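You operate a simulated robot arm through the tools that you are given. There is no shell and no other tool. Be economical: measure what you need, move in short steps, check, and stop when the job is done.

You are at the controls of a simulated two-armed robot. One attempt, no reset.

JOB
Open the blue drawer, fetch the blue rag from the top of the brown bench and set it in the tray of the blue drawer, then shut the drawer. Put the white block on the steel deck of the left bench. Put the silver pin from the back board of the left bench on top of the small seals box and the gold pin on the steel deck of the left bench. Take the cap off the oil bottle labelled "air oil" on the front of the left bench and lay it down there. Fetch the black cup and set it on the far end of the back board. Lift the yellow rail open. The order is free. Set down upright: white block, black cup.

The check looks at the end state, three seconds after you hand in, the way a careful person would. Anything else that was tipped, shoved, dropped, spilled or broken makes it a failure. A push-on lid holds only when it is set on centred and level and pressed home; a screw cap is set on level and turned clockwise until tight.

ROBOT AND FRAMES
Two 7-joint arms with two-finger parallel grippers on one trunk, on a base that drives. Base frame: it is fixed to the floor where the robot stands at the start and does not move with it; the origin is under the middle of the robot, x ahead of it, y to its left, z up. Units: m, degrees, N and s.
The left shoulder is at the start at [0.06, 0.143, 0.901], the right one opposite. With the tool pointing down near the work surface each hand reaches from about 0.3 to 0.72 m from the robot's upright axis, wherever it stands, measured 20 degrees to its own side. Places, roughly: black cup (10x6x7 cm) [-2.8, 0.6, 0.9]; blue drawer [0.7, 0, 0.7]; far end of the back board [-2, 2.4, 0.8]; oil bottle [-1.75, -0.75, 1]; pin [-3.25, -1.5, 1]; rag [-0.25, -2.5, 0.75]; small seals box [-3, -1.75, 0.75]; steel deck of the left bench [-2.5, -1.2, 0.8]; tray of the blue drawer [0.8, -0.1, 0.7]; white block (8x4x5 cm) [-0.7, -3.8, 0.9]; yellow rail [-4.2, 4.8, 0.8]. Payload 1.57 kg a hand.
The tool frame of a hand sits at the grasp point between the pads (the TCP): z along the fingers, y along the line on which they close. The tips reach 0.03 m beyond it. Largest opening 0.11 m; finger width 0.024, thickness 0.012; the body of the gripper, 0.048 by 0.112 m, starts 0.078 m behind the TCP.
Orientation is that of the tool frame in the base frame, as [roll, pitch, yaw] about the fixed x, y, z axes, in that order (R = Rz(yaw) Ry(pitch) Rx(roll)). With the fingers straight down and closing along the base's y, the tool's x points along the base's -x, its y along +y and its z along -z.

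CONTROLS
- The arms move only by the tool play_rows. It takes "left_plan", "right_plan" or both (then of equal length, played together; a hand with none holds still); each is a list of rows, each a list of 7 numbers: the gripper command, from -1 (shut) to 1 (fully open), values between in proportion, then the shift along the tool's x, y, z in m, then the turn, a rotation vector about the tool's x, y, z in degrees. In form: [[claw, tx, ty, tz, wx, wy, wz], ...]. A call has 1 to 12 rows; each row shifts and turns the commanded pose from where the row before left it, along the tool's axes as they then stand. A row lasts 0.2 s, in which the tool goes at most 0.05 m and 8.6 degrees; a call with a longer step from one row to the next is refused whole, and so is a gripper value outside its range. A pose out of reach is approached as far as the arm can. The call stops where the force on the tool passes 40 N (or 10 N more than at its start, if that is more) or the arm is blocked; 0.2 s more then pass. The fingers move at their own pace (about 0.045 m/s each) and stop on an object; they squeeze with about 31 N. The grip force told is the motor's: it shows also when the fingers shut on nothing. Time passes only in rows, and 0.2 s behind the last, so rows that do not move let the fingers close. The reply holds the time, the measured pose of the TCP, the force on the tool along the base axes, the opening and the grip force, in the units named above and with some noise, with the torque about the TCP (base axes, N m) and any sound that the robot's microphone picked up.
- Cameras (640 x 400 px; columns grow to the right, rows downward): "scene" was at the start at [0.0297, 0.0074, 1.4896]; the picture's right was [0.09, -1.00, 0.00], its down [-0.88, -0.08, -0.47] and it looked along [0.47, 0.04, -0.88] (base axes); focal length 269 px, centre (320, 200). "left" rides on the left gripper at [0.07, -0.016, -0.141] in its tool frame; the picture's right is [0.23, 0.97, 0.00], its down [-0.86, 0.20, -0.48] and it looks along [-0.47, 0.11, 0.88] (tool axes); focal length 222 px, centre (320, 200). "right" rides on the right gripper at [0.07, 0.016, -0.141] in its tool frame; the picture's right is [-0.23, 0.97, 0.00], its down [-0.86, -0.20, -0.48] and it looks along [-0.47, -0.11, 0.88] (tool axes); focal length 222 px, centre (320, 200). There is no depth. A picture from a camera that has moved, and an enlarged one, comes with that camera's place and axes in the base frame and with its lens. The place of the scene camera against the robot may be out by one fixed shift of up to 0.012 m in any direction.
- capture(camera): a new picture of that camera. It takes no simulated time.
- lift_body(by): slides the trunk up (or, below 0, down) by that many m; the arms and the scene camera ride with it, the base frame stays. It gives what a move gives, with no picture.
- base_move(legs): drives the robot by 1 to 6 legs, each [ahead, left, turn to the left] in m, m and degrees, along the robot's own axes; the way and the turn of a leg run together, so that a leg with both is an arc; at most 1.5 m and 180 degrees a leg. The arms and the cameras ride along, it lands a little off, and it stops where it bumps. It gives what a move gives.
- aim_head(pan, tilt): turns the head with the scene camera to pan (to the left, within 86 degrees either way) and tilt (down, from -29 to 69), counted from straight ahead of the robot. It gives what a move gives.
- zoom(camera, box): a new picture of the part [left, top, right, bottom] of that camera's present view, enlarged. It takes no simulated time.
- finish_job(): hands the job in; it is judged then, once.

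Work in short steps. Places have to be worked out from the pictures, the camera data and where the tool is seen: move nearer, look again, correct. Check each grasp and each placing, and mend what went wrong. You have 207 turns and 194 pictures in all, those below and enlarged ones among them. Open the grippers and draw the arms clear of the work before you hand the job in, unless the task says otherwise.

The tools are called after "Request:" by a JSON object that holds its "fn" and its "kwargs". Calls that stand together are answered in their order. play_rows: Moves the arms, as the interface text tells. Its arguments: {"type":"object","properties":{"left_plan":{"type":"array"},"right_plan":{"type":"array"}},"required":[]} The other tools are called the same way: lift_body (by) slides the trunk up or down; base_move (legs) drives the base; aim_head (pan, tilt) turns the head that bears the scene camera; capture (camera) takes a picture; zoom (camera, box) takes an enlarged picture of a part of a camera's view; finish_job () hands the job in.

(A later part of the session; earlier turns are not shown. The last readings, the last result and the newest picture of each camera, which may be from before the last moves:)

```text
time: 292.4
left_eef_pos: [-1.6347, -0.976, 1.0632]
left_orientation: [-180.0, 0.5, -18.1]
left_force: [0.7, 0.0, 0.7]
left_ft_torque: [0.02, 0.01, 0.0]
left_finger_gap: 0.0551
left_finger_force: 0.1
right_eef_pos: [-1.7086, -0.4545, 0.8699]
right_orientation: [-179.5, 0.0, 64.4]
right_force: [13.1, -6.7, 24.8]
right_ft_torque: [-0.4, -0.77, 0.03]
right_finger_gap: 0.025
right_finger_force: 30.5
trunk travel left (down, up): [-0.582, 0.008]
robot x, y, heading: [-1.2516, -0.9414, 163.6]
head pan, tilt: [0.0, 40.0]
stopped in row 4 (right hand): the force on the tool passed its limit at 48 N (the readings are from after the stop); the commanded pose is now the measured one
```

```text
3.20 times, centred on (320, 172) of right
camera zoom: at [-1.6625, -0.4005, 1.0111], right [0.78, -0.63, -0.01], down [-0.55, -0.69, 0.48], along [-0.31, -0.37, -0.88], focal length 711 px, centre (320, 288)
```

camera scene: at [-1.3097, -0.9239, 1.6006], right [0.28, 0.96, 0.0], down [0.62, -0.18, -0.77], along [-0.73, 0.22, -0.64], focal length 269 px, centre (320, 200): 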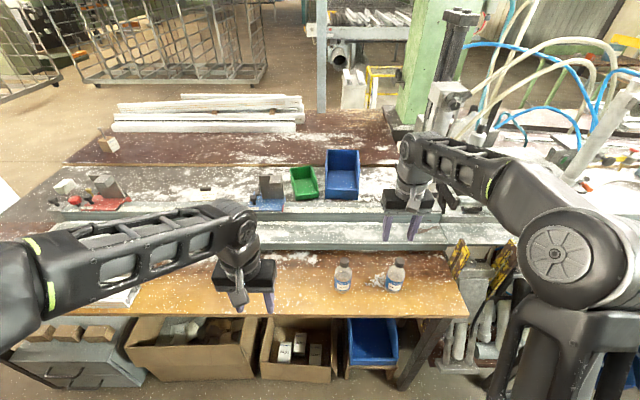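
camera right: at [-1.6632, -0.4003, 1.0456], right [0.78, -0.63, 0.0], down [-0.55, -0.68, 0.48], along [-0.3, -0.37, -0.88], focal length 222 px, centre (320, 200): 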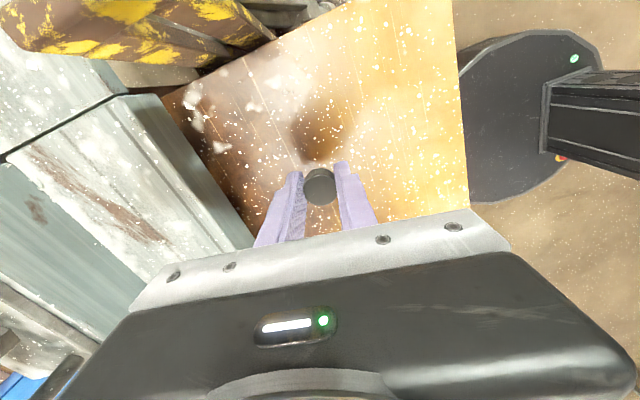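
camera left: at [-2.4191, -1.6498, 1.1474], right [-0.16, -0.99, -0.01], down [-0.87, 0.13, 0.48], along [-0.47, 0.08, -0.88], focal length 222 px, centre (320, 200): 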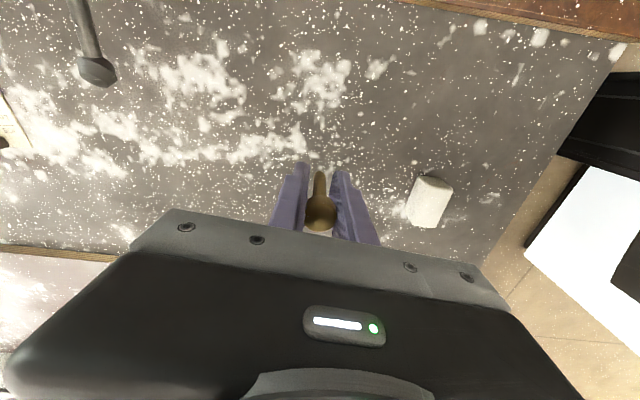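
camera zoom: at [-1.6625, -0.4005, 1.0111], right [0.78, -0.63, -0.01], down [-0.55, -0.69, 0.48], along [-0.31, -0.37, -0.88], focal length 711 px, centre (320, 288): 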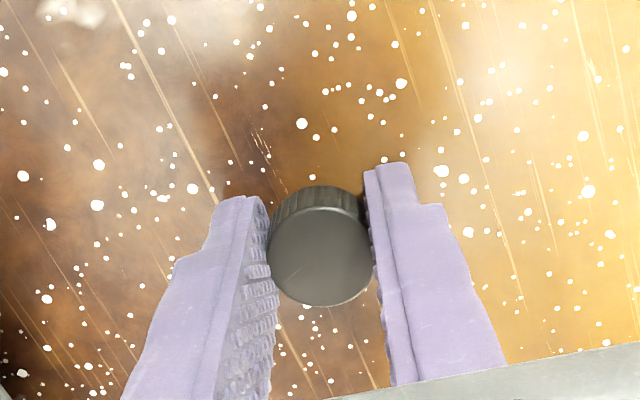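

Touched the bench. I ease, open and lift away.

Request:
{"fn": "play_rows", "kwargs": {"right_plan": [[-1, 0, 0, -0.002, 0, 0, 0], [-0.5, 0, 0, 0, 0, 0, 0], [-0.3, 0, 0, 0, 0, 0, 0], [0, 0, 0, 0, 0, 0, 0], [0.2, 0, 0, 0, 0, 0, 0], [0.2, 0, 0, -0.03, 0, 0, 0], [0.2, 0, 0, -0.045, 0, 0, 0], [0.2, 0, 0, -0.045, 0, 0, 0], [0.2, 0, 0, -0.045, 0, 0, 0], [0.2, 0, 0, -0.04, 0, 0, 0]]}}

Request:
{"fn": "capture", "kwargs": {"camera": "right"}}

Request:
{"fn": "zoom", "kwargs": {"camera": "scene", "box": [320, 200, 480, 300]}}

```text
time: 294.6
left_eef_pos: [-1.6371, -0.975, 1.0617]
left_orientation: [179.9, 0.3, -18.0]
left_force: [-0.2, 0.4, 1.2]
left_ft_torque: [0.05, 0.03, -0.01]
left_finger_gap: 0.0548
left_finger_force: 0.1
right_eef_pos: [-1.7096, -0.4544, 1.0718]
right_orientation: [-179.5, 0.1, 64.5]
right_force: [-0.6, 0.6, 0.9]
right_ft_torque: [-0.01, 0.01, -0.01]
right_finger_gap: 0.0663
right_finger_force: 0.1
trunk travel left (down, up): [-0.582, 0.008]
robot x, y, heading: [-1.252, -0.9398, 163.6]
head pan, tilt: [0.0, 40.0]
```

```text
61 pictures are left
camera right: at [-1.6631, -0.4001, 1.2132], right [0.78, -0.63, -0.01], down [-0.55, -0.69, 0.48], along [-0.31, -0.37, -0.88], focal length 222 px, centre (320, 200)
```

right: 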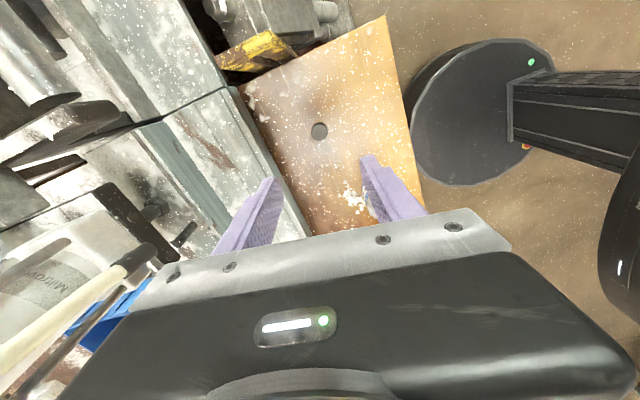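

```text
4.00 times, centred on (400, 250) of scene
camera zoom: at [-1.3101, -0.9243, 1.6006], right [0.28, 0.96, 0.0], down [0.62, -0.18, -0.77], along [-0.73, 0.22, -0.64], focal length 1076 px, centre (0, 0)
```

zoom: 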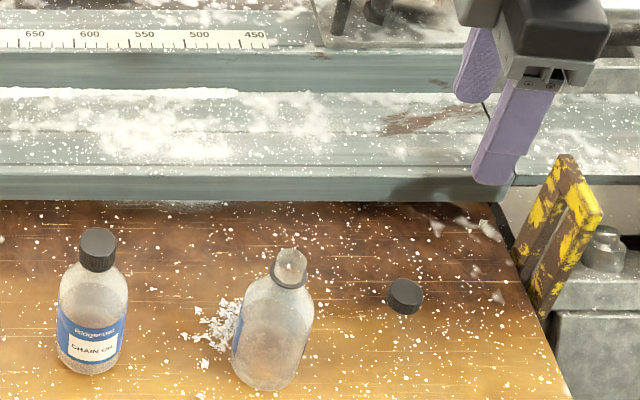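

The cap lies on the bench, bottle upright. Next the cup, reached from behind the bench. I turn the right wrist back and drive back around through the gap.

Request:
{"fn": "play_rows", "kwargs": {"right_plan": [[0.2, 0, 0, 0, 0, 0, 8.2], [0.2, 0, 0, 0, 0, 0, 8.2], [0.2, 0, 0, 0, 0, 0, 8.2], [0.2, 0, 0, 0, 0, 0, 8.2], [0.2, 0, 0, 0, 0, 0, 8.2], [0.2, 0, 0, 0, 0, 0, 8.2], [0.2, 0, 0, 0, 0, 0, 8.2], [0.2, 0, 0, 0, 0, 0, 8.2], [0.2, 0, 0, 0, 0, 0, 8.2], [0.2, 0, 0, 0, 0, 0, 8.2], [0.2, 0.04, 0.03, 0, 0, 0, 0], [0.2, 0.04, 0.03, 0, 0, 0, 0]]}}

Request:
{"fn": "base_move", "kwargs": {"legs": [[-0.27, 0, 0], [0, 0.95, 0], [0, 0.95, 0]]}}

Request:
{"fn": "aim_head", "kwargs": {"pan": 0, "tilt": 25}}

Request:
{"fn": "capture", "kwargs": {"camera": "scene"}}

```text
time: 297.2
left_eef_pos: [-1.6374, -0.9763, 1.0614]
left_orientation: [180.0, 0.3, -18.0]
left_force: [-0.7, 0.6, -1.1]
left_ft_torque: [-0.01, 0.01, 0.0]
left_finger_gap: 0.0551
left_finger_force: 0.1
right_eef_pos: [-1.6523, -0.5367, 1.0716]
right_orientation: [-180.0, 0.5, -17.7]
right_force: [0.4, -0.6, -0.7]
right_ft_torque: [0.04, -0.01, -0.01]
right_finger_gap: 0.0663
right_finger_force: 0.0
trunk travel left (down, up): [-0.582, 0.008]
robot x, y, heading: [-1.2521, -0.9394, 163.3]
head pan, tilt: [0.0, 40.0]
```

```text
time: 308.1
left_eef_pos: [-1.9105, -2.8552, 1.062]
left_orientation: [179.9, 0.3, -18.5]
left_force: [-0.7, 0.2, 0.3]
left_ft_torque: [-0.04, 0.01, 0.01]
left_finger_gap: 0.055
left_finger_force: 0.0
right_eef_pos: [-1.9245, -2.4162, 1.0712]
right_orientation: [-180.0, 0.5, -18.2]
right_force: [-0.6, -0.7, 0.5]
right_ft_torque: [0.01, -0.01, 0.01]
right_finger_gap: 0.0659
right_finger_force: 0.0
trunk travel left (down, up): [-0.582, 0.008]
robot x, y, heading: [-1.5285, -2.8263, 163.1]
head pan, tilt: [0.0, 40.0]
```

```text
time: 308.9
left_eef_pos: [-1.9113, -2.8539, 1.0623]
left_orientation: [180.0, 0.4, -18.5]
left_force: [0.3, -0.2, -0.4]
left_ft_torque: [0.01, 0.01, -0.05]
left_finger_gap: 0.0551
left_finger_force: 0.0
right_eef_pos: [-1.9237, -2.4143, 1.0725]
right_orientation: [180.0, 0.4, -18.1]
right_force: [0.0, -0.2, -0.4]
right_ft_torque: [-0.04, -0.03, 0.0]
right_finger_gap: 0.0661
right_finger_force: 0.0
trunk travel left (down, up): [-0.582, 0.008]
robot x, y, heading: [-1.5268, -2.8293, 162.9]
head pan, tilt: [0.0, 25.0]
```

```text
59 pictures are left
camera scene: at [-1.5911, -2.8044, 1.6239], right [0.29, 0.96, 0.0], down [0.4, -0.12, -0.91], along [-0.87, 0.27, -0.42], focal length 269 px, centre (320, 200)
```

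scene: 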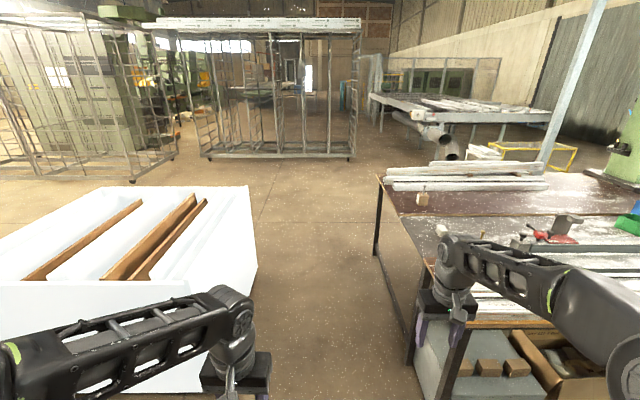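

The gap ahead is clear. I drive through it 2.78 m, turn to face along the back of the bench and look.

Request:
{"fn": "base_move", "kwargs": {"legs": [[1.4, 0.0, 0.5], [1.38, 0, 0], [0, 0, -89.5]]}}

Request:
{"fn": "capture", "kwargs": {"camera": "scene"}}

```text
time: 326.3
left_eef_pos: [-4.2616, -1.6639, 1.061]
left_orientation: [179.8, 0.2, -106.8]
left_force: [0.4, 0.3, 0.0]
left_ft_torque: [-0.01, 0.02, -0.01]
left_finger_gap: 0.0548
left_finger_force: 0.0
right_eef_pos: [-3.8216, -1.6383, 1.0717]
right_orientation: [179.9, 0.5, -106.4]
right_force: [-0.2, -1.2, 0.3]
right_ft_torque: [-0.02, 0.02, 0.02]
right_finger_gap: 0.0658
right_finger_force: 0.1
trunk travel left (down, up): [-0.582, 0.008]
robot x, y, heading: [-4.2177, -2.0465, 74.8]
head pan, tilt: [0.0, 25.0]
```

```text
58 pictures are left
camera scene: at [-4.2063, -1.9861, 1.6239], right [0.96, -0.26, 0.0], down [-0.11, -0.41, -0.91], along [0.24, 0.87, -0.42], focal length 269 px, centre (320, 200)
```

scene: 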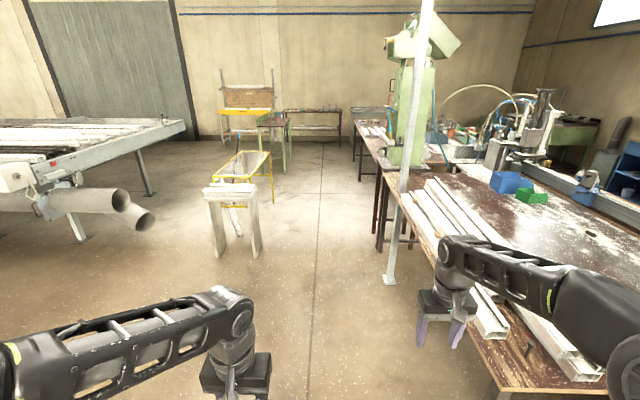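

Aisle is clear along the back. I drive 2.8 m along and turn to face the table where the black cup should be.

Request:
{"fn": "base_move", "kwargs": {"legs": [[1.4, 0.0, -1.0], [1.4, 0, 0], [0, 0, -90]]}}

Request:
{"fn": "aim_head", "kwargs": {"pan": 0, "tilt": 35}}

Request:
{"fn": "capture", "kwargs": {"camera": "scene"}}

```text
time: 343.5
left_eef_pos: [-3.1027, 0.6662, 1.0616]
left_orientation: [180.0, 0.4, 163.3]
left_force: [0.1, -0.5, 0.3]
left_ft_torque: [0.03, 0.03, 0.02]
left_finger_gap: 0.0552
left_finger_force: 0.0
right_eef_pos: [-3.076, 0.226, 1.0721]
right_orientation: [180.0, 0.5, 163.7]
right_force: [-0.2, -0.4, -0.4]
right_ft_torque: [-0.02, 0.01, -0.02]
right_finger_gap: 0.0661
right_finger_force: 0.0
trunk travel left (down, up): [-0.582, 0.008]
robot x, y, heading: [-3.4878, 0.6266, -15.3]
head pan, tilt: [0.0, 25.0]
```

```text
time: 344.2
left_eef_pos: [-3.1031, 0.667, 1.0623]
left_orientation: [180.0, 0.4, 163.3]
left_force: [-0.7, 0.8, 0.4]
left_ft_torque: [-0.02, 0.0, 0.0]
left_finger_gap: 0.055
left_finger_force: 0.1
right_eef_pos: [-3.076, 0.2263, 1.0726]
right_orientation: [180.0, 0.5, 163.7]
right_force: [0.2, 1.1, -0.2]
right_ft_torque: [0.02, 0.02, 0.0]
right_finger_gap: 0.0659
right_finger_force: 0.0
trunk travel left (down, up): [-0.582, 0.008]
robot x, y, heading: [-3.4845, 0.6224, -15.2]
head pan, tilt: [0.0, 35.0]
```

```text
57 pictures are left
camera scene: at [-3.4336, 0.6097, 1.6082], right [-0.26, -0.97, 0.0], down [-0.55, 0.15, -0.82], along [0.79, -0.21, -0.57], focal length 269 px, centre (320, 200)
```

scene: 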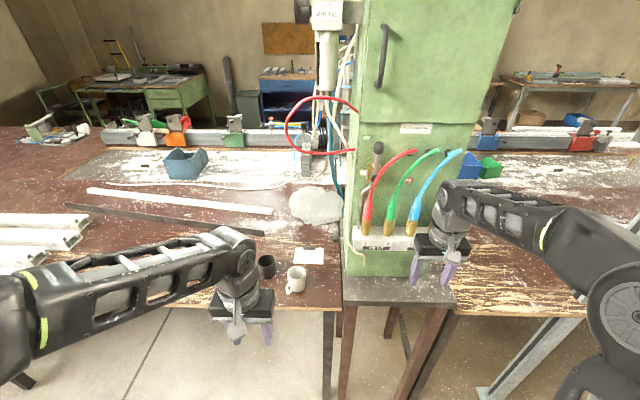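

Request:
{"fn": "zoom", "kwargs": {"camera": "scene", "box": [220, 220, 360, 310]}}

Request:
{"fn": "zoom", "kwargs": {"camera": "left", "box": [0, 0, 640, 400]}}

```text
4.44 times, centred on (290, 265) of scene
camera zoom: at [-3.4336, 0.6097, 1.6082], right [-0.26, -0.97, 0.0], down [-0.55, 0.15, -0.82], along [0.79, -0.21, -0.57], focal length 1196 px, centre (453, -89)
```

zoom: 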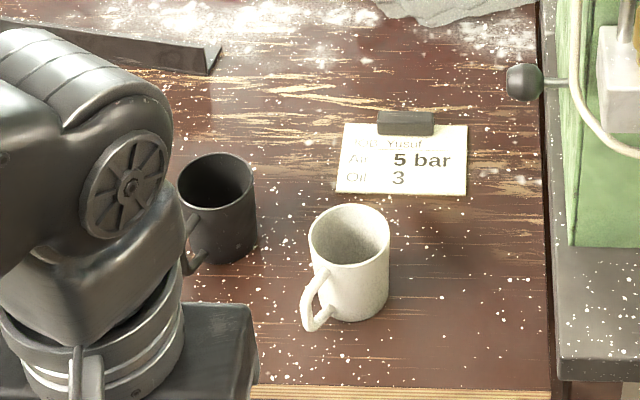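

```text
1.00 times, centred on (320, 200) of left (not enlarged: the box is as wide or as high as the picture)
camera zoom: at [-3.1758, 0.6716, 1.2026], right [0.06, 1.0, 0.0], down [0.87, -0.05, 0.48], along [0.48, -0.03, -0.88], focal length 222 px, centre (320, 200)
```

zoom: 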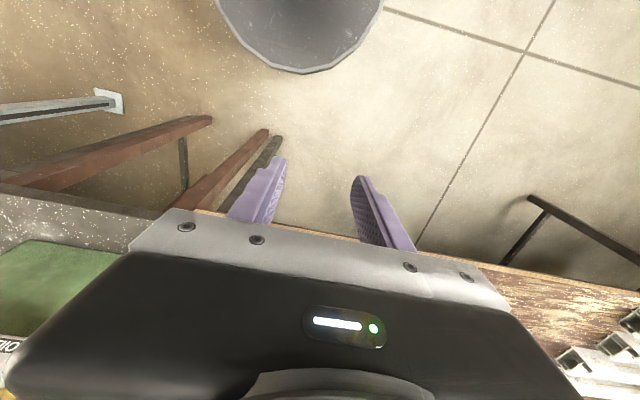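

Black cup at about (-2.778,0.622), height ~8 cm, handle toward near-left; the white mug beside it. I advance 0.15 m, open the left hand to ~8 cm, turn it 20° and bring it over the cup.

Request:
{"fn": "base_move", "kwargs": {"legs": [[0.15, 0, 0]]}}

Request:
{"fn": "play_rows", "kwargs": {"left_plan": [[0.45, -0.04, 0.01, 0, 0, 0, 6.6], [0.45, -0.04, 0.01, 0, 0, 0, 6.6], [0.45, -0.04, 0.0, 0, 0, 0, 6.8], [0.45, -0.03, 0.0, 0, 0, 0, 0], [0.45, 0, 0, 0, 0, 0, 0]]}}

Request:
{"fn": "capture", "kwargs": {"camera": "left"}}

Request:
{"fn": "capture", "kwargs": {"camera": "scene"}}

```text
time: 345.4
left_eef_pos: [-3.0143, 0.6424, 1.0626]
left_orientation: [179.9, 0.3, 163.2]
left_force: [0.3, -0.7, 0.5]
left_ft_torque: [0.01, 0.04, 0.02]
left_finger_gap: 0.0551
left_finger_force: 0.0
right_eef_pos: [-2.9965, 0.2043, 1.0711]
right_orientation: [-179.9, -1.2, 163.2]
right_force: [-1.5, 0.8, 0.7]
right_ft_torque: [-0.06, -0.02, -0.03]
right_finger_gap: 0.0658
right_finger_force: 0.0
trunk travel left (down, up): [-0.582, 0.008]
robot x, y, heading: [-3.4011, 0.5986, -15.2]
head pan, tilt: [0.0, 35.0]
stopped in leg 1: the force on the tool passed its limit at 93 N (the readings are from after the stop); the commanded pose is now the measured one
```

```text
time: 346.6
left_eef_pos: [-2.8728, 0.5983, 1.0631]
left_orientation: [179.8, 0.3, 143.2]
left_force: [0.2, -1.1, -0.8]
left_ft_torque: [0.0, -0.01, -0.01]
left_finger_gap: 0.08
left_finger_force: 0.1
right_eef_pos: [-2.9953, 0.2044, 1.0715]
right_orientation: [-179.8, -1.1, 163.2]
right_force: [-2.2, 1.6, 1.5]
right_ft_torque: [-0.07, -0.08, -0.09]
right_finger_gap: 0.0662
right_finger_force: 0.1
trunk travel left (down, up): [-0.582, 0.008]
robot x, y, heading: [-3.3955, 0.6008, -15.2]
head pan, tilt: [0.0, 35.0]
```

```text
54 pictures are left
camera left: at [-2.941, 0.6262, 1.2036], right [0.4, 0.92, 0.0], down [0.8, -0.35, 0.48], along [0.44, -0.19, -0.88], focal length 222 px, centre (320, 200)
```

left: 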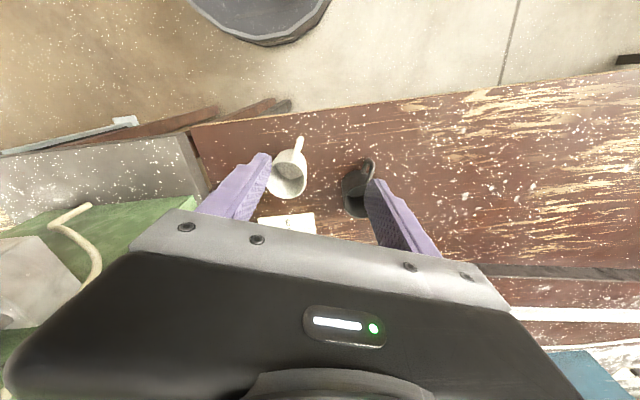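

```text
53 pictures are left
camera scene: at [-3.3458, 0.5858, 1.6082], right [-0.26, -0.96, 0.0], down [-0.55, 0.15, -0.82], along [0.79, -0.22, -0.57], focal length 269 px, centre (320, 200)
```

scene: 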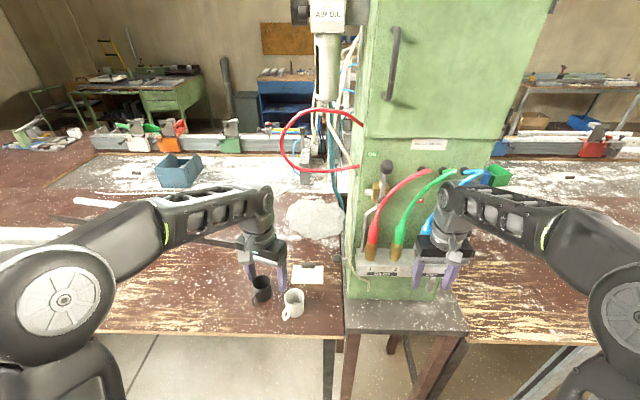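

The right hand bumped the machine's valve block. I draw the right hand straight back and inspect.

Request:
{"fn": "play_rows", "kwargs": {"right_plan": [[0.2, 0.03, 0, 0, 0, 0, 0], [0.2, 0.04, 0, 0, 0, 0, 0], [0.2, 0.03, -0.02, 0, 0, 0, 0]]}}

Request:
{"fn": "zoom", "kwargs": {"camera": "scene", "box": [340, 150, 500, 300]}}

```text
time: 347.4
left_eef_pos: [-2.8751, 0.5973, 1.0641]
left_orientation: [179.8, 0.3, 143.1]
left_force: [0.8, 0.2, 0.4]
left_ft_torque: [0.03, 0.0, 0.03]
left_finger_gap: 0.0799
left_finger_force: 0.1
right_eef_pos: [-3.0986, 0.2144, 1.0729]
right_orientation: [-179.9, -1.1, 163.2]
right_force: [-0.5, 0.6, 1.1]
right_ft_torque: [0.02, 0.0, 0.0]
right_finger_gap: 0.0659
right_finger_force: 0.1
trunk travel left (down, up): [-0.582, 0.008]
robot x, y, heading: [-3.3987, 0.6055, -15.3]
head pan, tilt: [0.0, 35.0]
```

```text
2.67 times, centred on (420, 225) of scene
camera zoom: at [-3.3466, 0.5852, 1.6082], right [-0.26, -0.96, 0.0], down [-0.55, 0.15, -0.82], along [0.79, -0.21, -0.57], focal length 717 px, centre (53, 133)
```

zoom: 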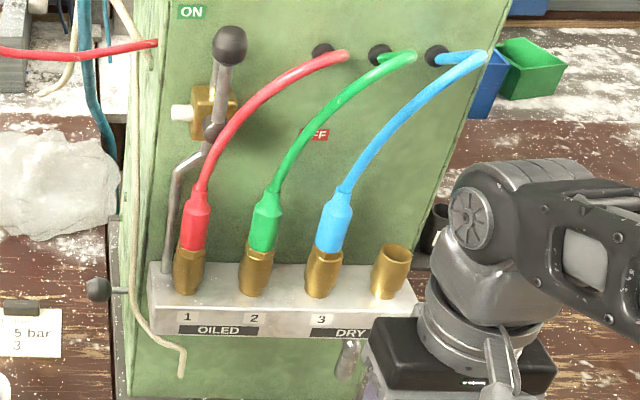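

The valve block and hoses look intact. Cup centre (-2.78,0.623); I move the left hand over it and partway down.

Request:
{"fn": "play_rows", "kwargs": {"left_plan": [[0.45, -0.02, 0.026, 0, 0, 0, 0], [0.45, -0.02, 0.026, 0, 0, 0, 0], [0.45, -0.02, 0.026, 0, 0, 0, 0], [0.45, 0, 0, 0.04, 0, 0, 0], [0.45, 0, 0, 0.04, 0, 0, 0], [0.45, 0, 0, 0, 0, 0, 0]]}}

Request:
{"fn": "capture", "kwargs": {"camera": "left"}}

Request:
{"fn": "zoom", "kwargs": {"camera": "scene", "box": [200, 220, 360, 340]}}

```text
time: 348.8
left_eef_pos: [-2.7803, 0.6235, 0.9815]
left_orientation: [179.8, 0.3, 143.2]
left_force: [0.0, 0.1, 0.5]
left_ft_torque: [0.02, 0.01, -0.02]
left_finger_gap: 0.0798
left_finger_force: 0.0
right_eef_pos: [-3.0991, 0.2146, 1.074]
right_orientation: [-179.8, -1.0, 163.2]
right_force: [0.0, -0.3, 0.5]
right_ft_torque: [-0.02, -0.01, 0.03]
right_finger_gap: 0.0663
right_finger_force: 0.1
trunk travel left (down, up): [-0.582, 0.008]
robot x, y, heading: [-3.3973, 0.599, -15.3]
head pan, tilt: [0.0, 35.0]
```

```text
51 pictures are left
camera left: at [-2.8473, 0.6515, 1.1221], right [0.4, 0.92, 0.0], down [0.8, -0.35, 0.48], along [0.44, -0.19, -0.88], focal length 222 px, centre (320, 200)
```

left: 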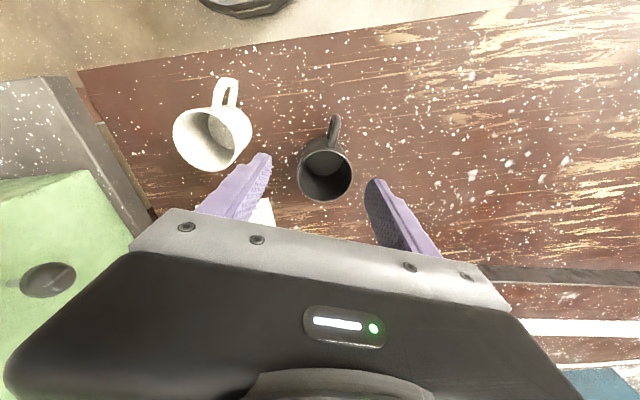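

```text
3.33 times, centred on (280, 280) of scene
camera zoom: at [-3.346, 0.5856, 1.6082], right [-0.26, -0.96, 0.0], down [-0.55, 0.15, -0.82], along [0.79, -0.22, -0.57], focal length 897 px, centre (453, -67)
```

zoom: 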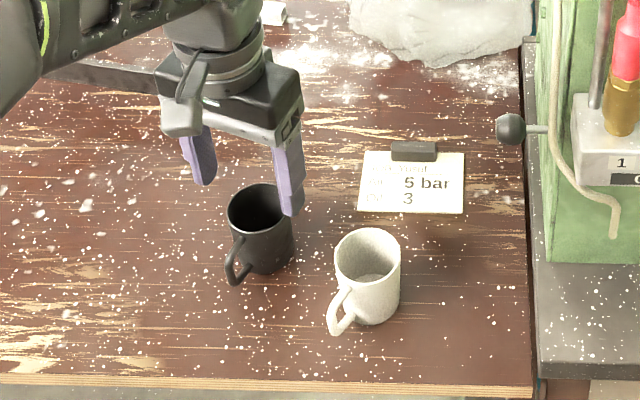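

Handle points toward the robot, between the fingers' planes. I nudge, descend to mid-height and close gently.

Request:
{"fn": "play_rows", "kwargs": {"left_plan": [[0.45, -0.012, 0.004, 0.03, 0, 0, 0], [0.45, 0, 0, 0.03, 0, 0, 0], [0.45, 0, 0, 0.025, 0, 0, 0], [0.45, 0, 0, 0, 0, 0, 0], [0.2, 0, 0, 0, 0, 0, 0], [0.1, 0, 0, 0, 0, 0, 0], [0, 0, 0, 0, 0, 0, 0], [-1, 0, 0, 0, 0, 0, 0], [-1, 0, 0, 0, 0, 0, 0]]}}

Request:
{"fn": "capture", "kwargs": {"camera": "left"}}

```text
time: 350.8
left_eef_pos: [-2.767, 0.6201, 0.897]
left_orientation: [179.8, 0.3, 143.2]
left_force: [0.1, -0.2, -0.2]
left_ft_torque: [0.01, 0.0, 0.02]
left_finger_gap: 0.0586
left_finger_force: 30.9
right_eef_pos: [-3.098, 0.2135, 1.0729]
right_orientation: [-179.9, -1.1, 163.2]
right_force: [-0.2, -0.6, -0.3]
right_ft_torque: [-0.02, 0.03, 0.01]
right_finger_gap: 0.0661
right_finger_force: 0.2
trunk travel left (down, up): [-0.582, 0.008]
robot x, y, heading: [-3.3985, 0.5992, -15.2]
head pan, tilt: [0.0, 35.0]
```

```text
49 pictures are left
camera left: at [-2.8345, 0.6489, 1.038], right [0.4, 0.92, 0.0], down [0.8, -0.35, 0.48], along [0.44, -0.19, -0.88], focal length 222 px, centre (320, 200)
```

left: 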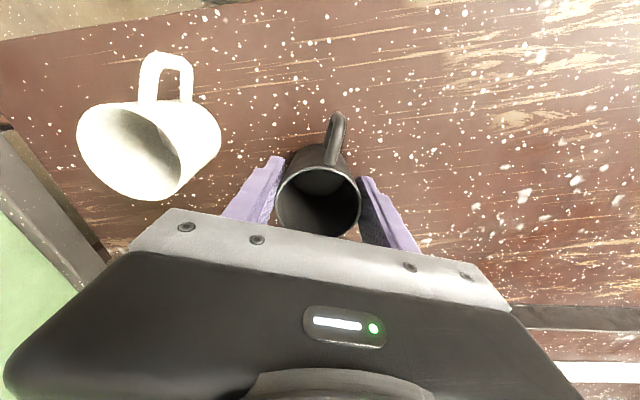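

Cup gripped. I lift it, back off and slide left along the back of the table toward the far end.

Request:
{"fn": "play_rows", "kwargs": {"left_plan": [[-1, 0, 0, -0.03, 0, 0, 0], [-1, 0, 0, -0.04, 0, 0, 0], [-1, 0, 0, -0.04, 0, 0, 0], [-1, 0, 0, -0.04, 0, 0, 0]]}}

Request:
{"fn": "base_move", "kwargs": {"legs": [[-0.2, 0, -1], [0, 0.9, 0]]}}

Request:
{"fn": "aim_head", "kwargs": {"pan": 25, "tilt": 30}}

Request:
{"fn": "capture", "kwargs": {"camera": "scene"}}

```text
time: 351.8
left_eef_pos: [-2.7666, 0.6165, 1.0458]
left_orientation: [179.8, 0.2, 143.2]
left_force: [0.3, -0.3, 0.0]
left_ft_torque: [0.02, 0.0, -0.01]
left_finger_gap: 0.0591
left_finger_force: 31.1
right_eef_pos: [-3.099, 0.2145, 1.0734]
right_orientation: [-179.9, -1.1, 163.2]
right_force: [0.8, -0.4, 0.1]
right_ft_torque: [0.02, -0.02, 0.01]
right_finger_gap: 0.0663
right_finger_force: 0.0
trunk travel left (down, up): [-0.582, 0.008]
robot x, y, heading: [-3.3964, 0.5976, -15.2]
head pan, tilt: [0.0, 35.0]
```

```text
time: 357.8
left_eef_pos: [-2.7101, 1.5354, 1.0472]
left_orientation: [179.8, 0.2, 142.4]
left_force: [-0.1, -0.6, -1.1]
left_ft_torque: [-0.01, 0.05, -0.01]
left_finger_gap: 0.059
left_finger_force: 30.9
right_eef_pos: [-3.0465, 1.1368, 1.0732]
right_orientation: [-179.8, -1.1, 162.4]
right_force: [-0.6, -0.4, 0.2]
right_ft_torque: [-0.02, -0.02, 0.02]
right_finger_gap: 0.0661
right_finger_force: 0.2
trunk travel left (down, up): [-0.582, 0.008]
robot x, y, heading: [-3.3416, 1.5265, -15.8]
head pan, tilt: [0.0, 35.0]
```

```text
time: 358.6
left_eef_pos: [-2.7097, 1.5348, 1.0462]
left_orientation: [179.8, 0.2, 142.3]
left_force: [0.5, -0.3, -0.4]
left_ft_torque: [0.03, -0.02, -0.01]
left_finger_gap: 0.0591
left_finger_force: 30.7
right_eef_pos: [-3.0471, 1.1362, 1.0726]
right_orientation: [-179.9, -1.0, 162.4]
right_force: [0.9, -0.1, 0.8]
right_ft_torque: [-0.01, 0.01, 0.02]
right_finger_gap: 0.066
right_finger_force: 0.1
trunk travel left (down, up): [-0.582, 0.008]
robot x, y, heading: [-3.3411, 1.5249, -15.9]
head pan, tilt: [25.0, 30.0]
```

```text
48 pictures are left
camera scene: at [-3.2847, 1.5493, 1.6159], right [0.15, -0.99, 0.0], down [-0.49, -0.08, -0.87], along [0.86, 0.13, -0.5], focal length 269 px, centre (320, 200)
```

scene: 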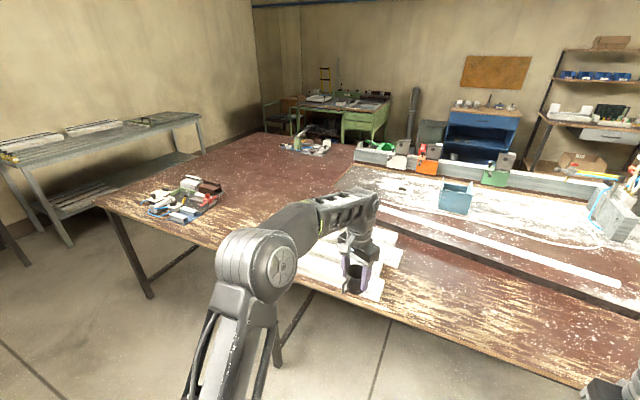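

Request:
{"fn": "zoom", "kwargs": {"camera": "scene", "box": [90, 120, 330, 270]}}

```text
2.67 times, centred on (210, 195) of scene
camera zoom: at [-3.2847, 1.5493, 1.6159], right [0.15, -0.99, 0.0], down [-0.49, -0.08, -0.87], along [0.86, 0.13, -0.5], focal length 717 px, centre (613, 213)
```

zoom: 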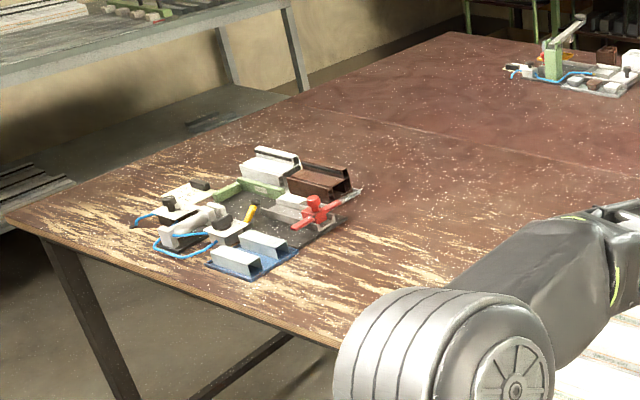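

Free spot at the board's far end, beyond the fittings tray, is about (-1.95,2.86). I slide left 1.55 m more and look.

Request:
{"fn": "base_move", "kwargs": {"legs": [[0, 0.8, 0], [0, 0.75, 0]]}}

Request:
{"fn": "aim_head", "kwargs": {"pan": 0, "tilt": 40}}

Request:
{"fn": "capture", "kwargs": {"camera": "scene"}}

```text
time: 366.6
left_eef_pos: [-2.2952, 3.027, 1.0462]
left_orientation: [179.8, 0.2, 143.2]
left_force: [0.0, 0.0, -0.7]
left_ft_torque: [0.01, 0.03, 0.03]
left_finger_gap: 0.0588
left_finger_force: 30.8
right_eef_pos: [-2.6273, 2.6229, 1.0739]
right_orientation: [-179.7, -1.1, 163.2]
right_force: [0.3, -0.4, -0.1]
right_ft_torque: [0.02, 0.03, -0.03]
right_finger_gap: 0.0661
right_finger_force: 0.1
trunk travel left (down, up): [-0.582, 0.008]
robot x, y, heading: [-2.928, 3.0091, -14.9]
head pan, tilt: [25.0, 30.0]
```

```text
time: 367.4
left_eef_pos: [-2.2961, 3.025, 1.0478]
left_orientation: [179.7, 0.2, 143.2]
left_force: [-0.4, -0.5, -0.5]
left_ft_torque: [0.01, 0.01, 0.0]
left_finger_gap: 0.0584
left_finger_force: 31.1
right_eef_pos: [-2.627, 2.6207, 1.0732]
right_orientation: [-179.9, -1.1, 163.2]
right_force: [0.1, -0.6, -0.5]
right_ft_torque: [0.04, -0.02, -0.01]
right_finger_gap: 0.0661
right_finger_force: 0.0
trunk travel left (down, up): [-0.582, 0.008]
robot x, y, heading: [-2.9243, 3.0069, -15.0]
head pan, tilt: [0.0, 40.0]
```

```text
46 pictures are left
camera scene: at [-2.8774, 2.9943, 1.6006], right [-0.26, -0.97, 0.0], down [-0.62, 0.17, -0.77], along [0.74, -0.2, -0.64], focal length 269 px, centre (320, 200)
```

scene: 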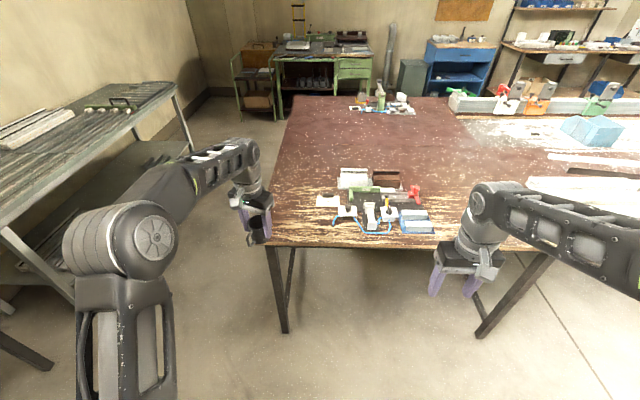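

The free corner of the board left of the tray is at about (-2.02,2.87). I drive ahead 0.33 m and look down with the left camera.

Request:
{"fn": "base_move", "kwargs": {"legs": [[0.33, 0, 0]]}}

Request:
{"fn": "play_rows", "kwargs": {"left_plan": [[-1, -0.003, -0.027, 0, 0, 0, 0], [-1, -0.003, -0.027, 0, 0, 0, 0], [-1, -0.003, -0.027, 0, 0, 0, 0], [-1, 0, 0, 0.03, 0, 0, 0], [-1, 0, 0, 0, 0, 0, 0]]}}

Request:
{"fn": "capture", "kwargs": {"camera": "left"}}

Request:
{"fn": "capture", "kwargs": {"camera": "scene"}}

```text
time: 369.6
left_eef_pos: [-1.9729, 2.9437, 1.0455]
left_orientation: [179.8, 0.2, 143.7]
left_force: [0.1, -0.4, -1.8]
left_ft_torque: [-0.01, 0.03, -0.03]
left_finger_gap: 0.0587
left_finger_force: 30.8
right_eef_pos: [-2.3029, 2.5384, 1.0721]
right_orientation: [-179.9, -1.3, 163.7]
right_force: [-1.2, 0.3, -0.2]
right_ft_torque: [0.02, 0.05, 0.01]
right_finger_gap: 0.0663
right_finger_force: 0.1
trunk travel left (down, up): [-0.582, 0.008]
robot x, y, heading: [-2.6058, 2.9209, -14.9]
head pan, tilt: [0.0, 40.0]
```

```text
time: 370.8
left_eef_pos: [-2.0161, 2.8729, 1.0164]
left_orientation: [179.9, 0.2, 143.7]
left_force: [0.4, -0.5, -0.7]
left_ft_torque: [0.0, -0.02, 0.05]
left_finger_gap: 0.0589
left_finger_force: 31.4
right_eef_pos: [-2.3035, 2.5384, 1.0729]
right_orientation: [-179.8, -1.1, 163.5]
right_force: [-0.7, -1.1, -0.7]
right_ft_torque: [-0.02, -0.03, -0.01]
right_finger_gap: 0.0661
right_finger_force: 0.0
trunk travel left (down, up): [-0.582, 0.008]
robot x, y, heading: [-2.6045, 2.922, -15.0]
head pan, tilt: [0.0, 40.0]
```

```text
45 pictures are left
camera left: at [-2.083, 2.9017, 1.1575], right [0.39, 0.92, 0.0], down [0.8, -0.35, 0.48], along [0.44, -0.19, -0.88], focal length 222 px, centre (320, 200)
```

left: 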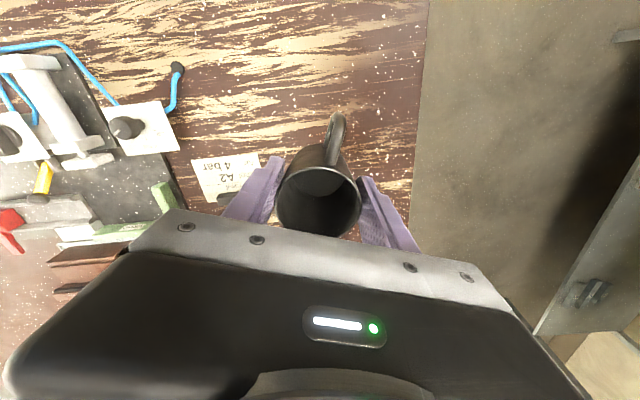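

```text
44 pictures are left
camera scene: at [-2.5566, 2.9082, 1.6006], right [-0.26, -0.97, 0.0], down [-0.62, 0.16, -0.77], along [0.74, -0.2, -0.64], focal length 269 px, centre (320, 200)
```

scene: 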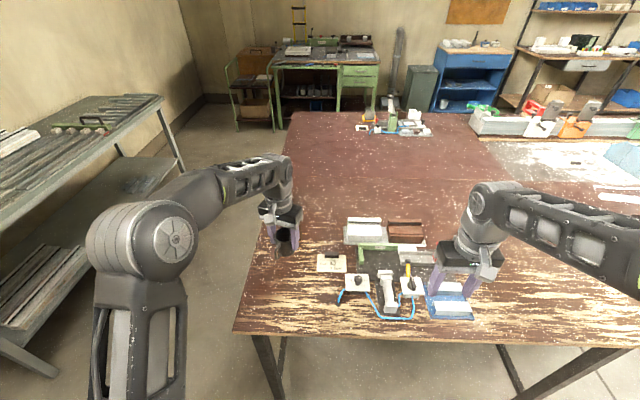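

The spot beneath the cup is clear (between the "A2" card and the board's end). I lower it.

Request:
{"fn": "play_rows", "kwargs": {"left_plan": [[-1, 0, 0, 0.04, 0, 0, 0], [-1, 0, 0, 0.04, 0, 0, 0], [-1, 0, 0, 0.02, 0, 0, 0], [-1, 0, 0, 0.008, 0, 0, 0], [-1, 0, 0, 0.004, 0, 0, 0], [-1, 0, 0, 0.003, 0, 0, 0], [-1, 0, 0, 0, 0, 0, 0]]}}

```text
time: 372.4
left_eef_pos: [-2.0144, 2.8727, 0.9006]
left_orientation: [179.8, 0.2, 143.7]
left_force: [0.1, -0.8, -0.5]
left_ft_torque: [0.02, -0.01, 0.01]
left_finger_gap: 0.0589
left_finger_force: 31.3
right_eef_pos: [-2.3036, 2.5383, 1.0729]
right_orientation: [-179.9, -1.2, 163.6]
right_force: [0.2, -0.5, -0.3]
right_ft_torque: [0.02, -0.01, 0.02]
right_finger_gap: 0.066
right_finger_force: 0.0
trunk travel left (down, up): [-0.582, 0.008]
robot x, y, heading: [-2.6057, 2.9207, -14.8]
head pan, tilt: [0.0, 40.0]
```

Request:
{"fn": "play_rows", "kwargs": {"left_plan": [[-1, 0, 0, 0.003, 0, 0, 0], [-1, 0, 0, 0.002, 0, 0, 0], [-1, 0, 0, 0, 0, 0, 0]]}}

Request:
{"fn": "zoom", "kwargs": {"camera": "scene", "box": [220, 180, 380, 300]}}

```text
time: 373.2
left_eef_pos: [-2.0149, 2.8738, 0.896]
left_orientation: [179.8, 0.3, 143.7]
left_force: [0.0, 0.0, 2.2]
left_ft_torque: [-0.03, 0.08, 0.01]
left_finger_gap: 0.0587
left_finger_force: 31.5
right_eef_pos: [-2.3038, 2.5372, 1.0745]
right_orientation: [-179.9, -1.1, 163.5]
right_force: [-0.5, 0.0, 0.8]
right_ft_torque: [-0.01, -0.02, 0.01]
right_finger_gap: 0.0661
right_finger_force: 0.0
trunk travel left (down, up): [-0.582, 0.008]
robot x, y, heading: [-2.6052, 2.9232, -14.7]
head pan, tilt: [0.0, 40.0]
```

```text
3.33 times, centred on (300, 240) of scene
camera zoom: at [-2.5563, 2.9084, 1.6007], right [-0.26, -0.97, 0.0], down [-0.62, 0.16, -0.77], along [0.74, -0.2, -0.64], focal length 897 px, centre (387, 67)
```

zoom: 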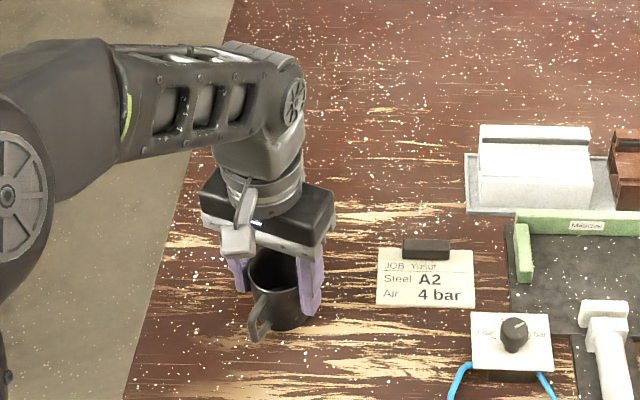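

Just touching (2 N). I open gradually and lift straight up.

Request:
{"fn": "play_rows", "kwargs": {"left_plan": [[-1, 0, 0, 0.0005, 0, 0, 0], [0.07, 0, 0, 0, 0, 0, 0], [0.15, 0, 0, 0, 0, 0, 0], [0.3, 0, 0, 0, 0, 0, 0], [0.5, 0, 0, 0, 0, 0, 0], [0.5, 0, 0, 0, 0, 0, 0], [0.5, 0, 0, -0.03, 0, 0, 0], [0.5, 0, 0, -0.04, 0, 0, 0], [0.5, 0, 0, -0.04, 0, 0, 0], [0.5, 0, 0, -0.04, 0, 0, 0]]}}

Request:
{"fn": "zoom", "kwargs": {"camera": "scene", "box": [220, 180, 380, 300]}}

```text
time: 375.4
left_eef_pos: [-2.0143, 2.8713, 1.0473]
left_orientation: [179.8, 0.3, 143.7]
left_force: [0.1, 0.7, -0.3]
left_ft_torque: [0.01, -0.03, -0.02]
left_finger_gap: 0.0826
left_finger_force: 0.1
right_eef_pos: [-2.3029, 2.5378, 1.0733]
right_orientation: [-179.9, -1.1, 163.6]
right_force: [-0.1, 0.0, 0.0]
right_ft_torque: [0.04, 0.0, 0.02]
right_finger_gap: 0.0662
right_finger_force: 0.0
trunk travel left (down, up): [-0.582, 0.008]
robot x, y, heading: [-2.6059, 2.9201, -15.0]
head pan, tilt: [0.0, 40.0]
```

```text
3.33 times, centred on (300, 240) of scene
camera zoom: at [-2.5565, 2.9084, 1.6006], right [-0.26, -0.97, 0.0], down [-0.62, 0.16, -0.77], along [0.74, -0.2, -0.64], focal length 897 px, centre (387, 67)
```

zoom: 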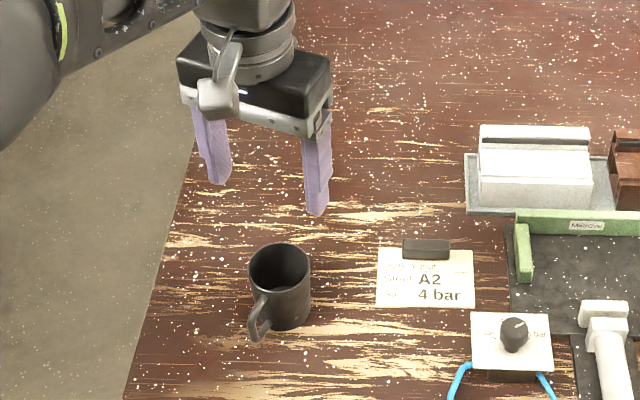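

Cup stands upright at the far end. Next the yellow rail: I back off, turn to face that wall, and look left.

Request:
{"fn": "base_move", "kwargs": {"legs": [[-0.5, 0, 0], [0, 0, 89]]}}

Request:
{"fn": "aim_head", "kwargs": {"pan": 50, "tilt": 28}}

Request:
{"fn": "capture", "kwargs": {"camera": "scene"}}

```text
time: 382.1
left_eef_pos: [-3.0183, 3.6394, 1.047]
left_orientation: [179.9, 0.3, -126.9]
left_force: [-0.2, 1.3, 0.0]
left_ft_torque: [-0.01, -0.01, 0.02]
left_finger_gap: 0.0825
left_finger_force: 0.1
right_eef_pos: [-2.6876, 3.3457, 1.0742]
right_orientation: [-179.9, -1.1, -106.7]
right_force: [0.4, 0.0, 0.7]
right_ft_torque: [0.01, -0.01, 0.0]
right_finger_gap: 0.0662
right_finger_force: 0.1
trunk travel left (down, up): [-0.582, 0.008]
robot x, y, heading: [-3.0735, 3.0468, 74.5]
head pan, tilt: [0.0, 40.0]
```

```text
time: 383.3
left_eef_pos: [-3.0189, 3.637, 1.0465]
left_orientation: [179.8, 0.2, -126.8]
left_force: [-0.1, 0.9, -0.5]
left_ft_torque: [-0.02, 0.01, 0.02]
left_finger_gap: 0.0825
left_finger_force: 0.0
right_eef_pos: [-2.6866, 3.3468, 1.0733]
right_orientation: [-179.9, -1.1, -106.7]
right_force: [-0.4, -0.2, -0.3]
right_ft_torque: [-0.02, 0.02, -0.03]
right_finger_gap: 0.0658
right_finger_force: 0.0
trunk travel left (down, up): [-0.582, 0.008]
robot x, y, heading: [-3.0737, 3.0488, 74.9]
head pan, tilt: [50.0, 28.0]
```

```text
41 pictures are left
camera scene: at [-3.1368, 3.0949, 1.6191], right [0.82, 0.57, 0.0], down [0.27, -0.39, -0.88], along [-0.5, 0.73, -0.47], focal length 269 px, centre (320, 200)
```

scene: 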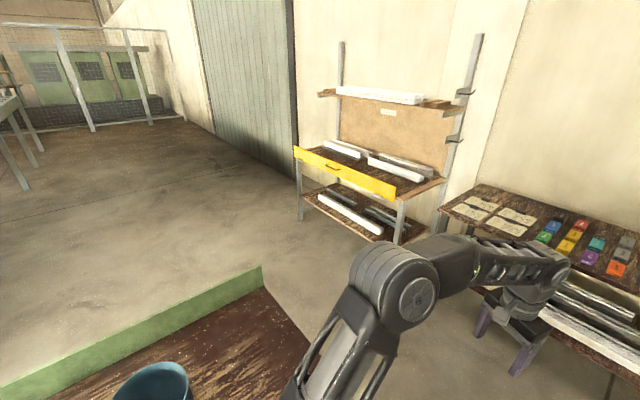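

The yellow rail with a handle is on a rack at about (-4.14,4.77,0.86). I retract the hands, drive ahead into the aisle between the green-edged table and the rack, then slide left to face it.

Request:
{"fn": "play_rows", "kwargs": {"left_plan": [[0, 0, 0, 0, 0, 0, -6.6], [0, 0, 0, 0, 0, 0, -6.6], [0, 0, 0, 0, 0, 0, -6.6], [0, 0.045, 0.02, 0, 0, 0, 0], [0, 0.045, 0.02, 0, 0, 0, 0], [0, 0.045, 0, 0, 0, 0, 0], [0, 0.04, 0, 0, 0, 0, 0]]}}

Request:
{"fn": "base_move", "kwargs": {"legs": [[0.72, 0, -1], [0, 0.75, 0], [0, 0.6, 0]]}}

Request:
{"fn": "aim_head", "kwargs": {"pan": 0, "tilt": 40}}

Request:
{"fn": "capture", "kwargs": {"camera": "scene"}}

```text
time: 384.9
left_eef_pos: [-3.1085, 3.4816, 1.0451]
left_orientation: [179.9, 0.4, -107.1]
left_force: [-0.3, 0.8, -0.4]
left_ft_torque: [0.04, -0.01, 0.0]
left_finger_gap: 0.0549
left_finger_force: 0.0
right_eef_pos: [-2.6886, 3.3457, 1.0741]
right_orientation: [-179.9, -1.1, -106.8]
right_force: [-0.2, -0.1, -0.3]
right_ft_torque: [0.04, -0.05, -0.03]
right_finger_gap: 0.0661
right_finger_force: 0.0
trunk travel left (down, up): [-0.582, 0.008]
robot x, y, heading: [-3.0713, 3.0474, 74.7]
head pan, tilt: [50.0, 28.0]
```

```text
time: 395.5
left_eef_pos: [-4.2203, 4.5477, 1.045]
left_orientation: [-180.0, 0.3, -107.6]
left_force: [-0.5, -0.2, -0.1]
left_ft_torque: [-0.06, -0.04, 0.02]
left_finger_gap: 0.0549
left_finger_force: 0.1
right_eef_pos: [-3.8013, 4.4055, 1.0729]
right_orientation: [-179.8, -1.1, -107.5]
right_force: [0.4, 0.3, 0.4]
right_ft_torque: [0.01, -0.01, 0.01]
right_finger_gap: 0.0661
right_finger_force: 0.1
trunk travel left (down, up): [-0.582, 0.008]
robot x, y, heading: [-4.1902, 4.1129, 73.7]
head pan, tilt: [50.0, 28.0]
```

```text
time: 396.7
left_eef_pos: [-4.2202, 4.5465, 1.0439]
left_orientation: [-180.0, 0.3, -107.7]
left_force: [0.3, 0.3, -0.3]
left_ft_torque: [0.02, -0.05, 0.03]
left_finger_gap: 0.0549
left_finger_force: 0.0
right_eef_pos: [-3.799, 4.4048, 1.0731]
right_orientation: [-179.9, -1.1, -107.5]
right_force: [-0.3, 0.4, 0.9]
right_ft_torque: [-0.01, -0.02, 0.02]
right_finger_gap: 0.066
right_finger_force: 0.0
trunk travel left (down, up): [-0.582, 0.008]
robot x, y, heading: [-4.193, 4.1099, 73.7]
head pan, tilt: [0.0, 40.0]
```

```text
40 pictures are left
camera scene: at [-4.1784, 4.1653, 1.6006], right [0.96, -0.27, 0.0], down [-0.18, -0.62, -0.77], along [0.21, 0.74, -0.64], focal length 269 px, centre (320, 200)
```

scene: 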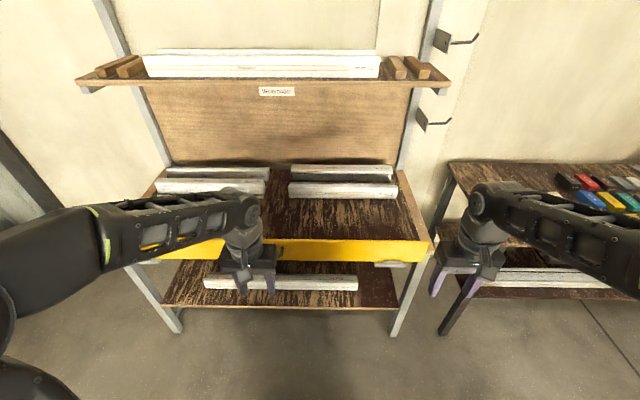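

Request:
{"fn": "zoom", "kwargs": {"camera": "scene", "box": [130, 140, 450, 310]}}

Request:
{"fn": "capture", "kwargs": {"camera": "left"}}

```text
2.00 times, centred on (290, 225) of scene
camera zoom: at [-4.1784, 4.1653, 1.6006], right [0.96, -0.27, 0.0], down [-0.18, -0.62, -0.77], along [0.21, 0.74, -0.64], focal length 538 px, centre (380, 150)
```

zoom: 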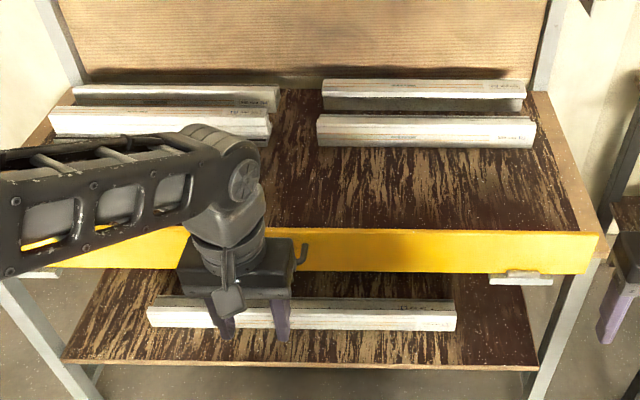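

```text
38 pictures are left
camera left: at [-4.2261, 4.4746, 1.1859], right [-1.0, 0.08, 0.0], down [0.07, 0.87, 0.48], along [0.04, 0.48, -0.88], focal length 222 px, centre (320, 200)
```

left: 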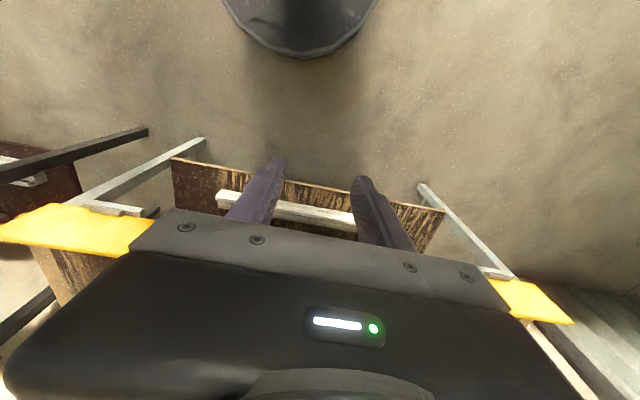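

I move the left hand aside to see the rail's handle clearly.

Request:
{"fn": "play_rows", "kwargs": {"left_plan": [[0, 0.01, 0.045, 0, 0, 0, 0], [0, 0.01, 0.045, 0, 0, 0, 0], [0, 0.01, 0.045, 0, 0, 0, 0], [0, 0, 0.045, 0, 0, 0, 0]]}}

Request:
{"fn": "zoom", "kwargs": {"camera": "scene", "box": [130, 190, 450, 310]}}

```text
time: 397.7
left_eef_pos: [-4.401, 4.573, 1.0471]
left_orientation: [179.8, 0.4, -107.7]
left_force: [0.0, -0.5, -0.6]
left_ft_torque: [-0.05, -0.02, 0.01]
left_finger_gap: 0.0551
left_finger_force: 0.1
right_eef_pos: [-3.7995, 4.4059, 1.0739]
right_orientation: [-179.9, -1.1, -107.5]
right_force: [0.1, -0.3, 0.1]
right_ft_torque: [-0.03, 0.02, 0.0]
right_finger_gap: 0.0659
right_finger_force: 0.2
trunk travel left (down, up): [-0.582, 0.008]
robot x, y, heading: [-4.1891, 4.1129, 74.1]
head pan, tilt: [0.0, 40.0]
```

```text
2.00 times, centred on (290, 250) of scene
camera zoom: at [-4.1787, 4.1658, 1.6006], right [0.96, -0.27, 0.0], down [-0.18, -0.62, -0.77], along [0.21, 0.74, -0.64], focal length 538 px, centre (380, 100)
```

zoom: 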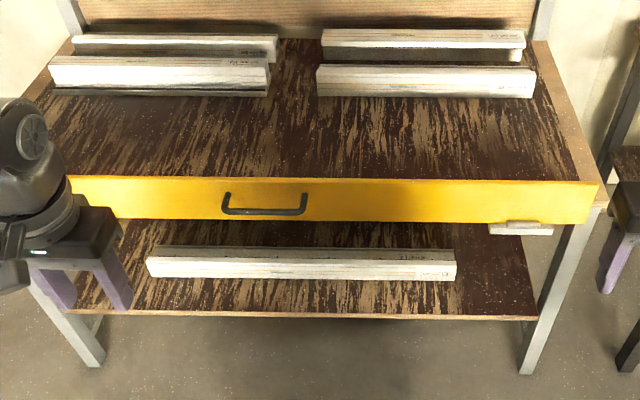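

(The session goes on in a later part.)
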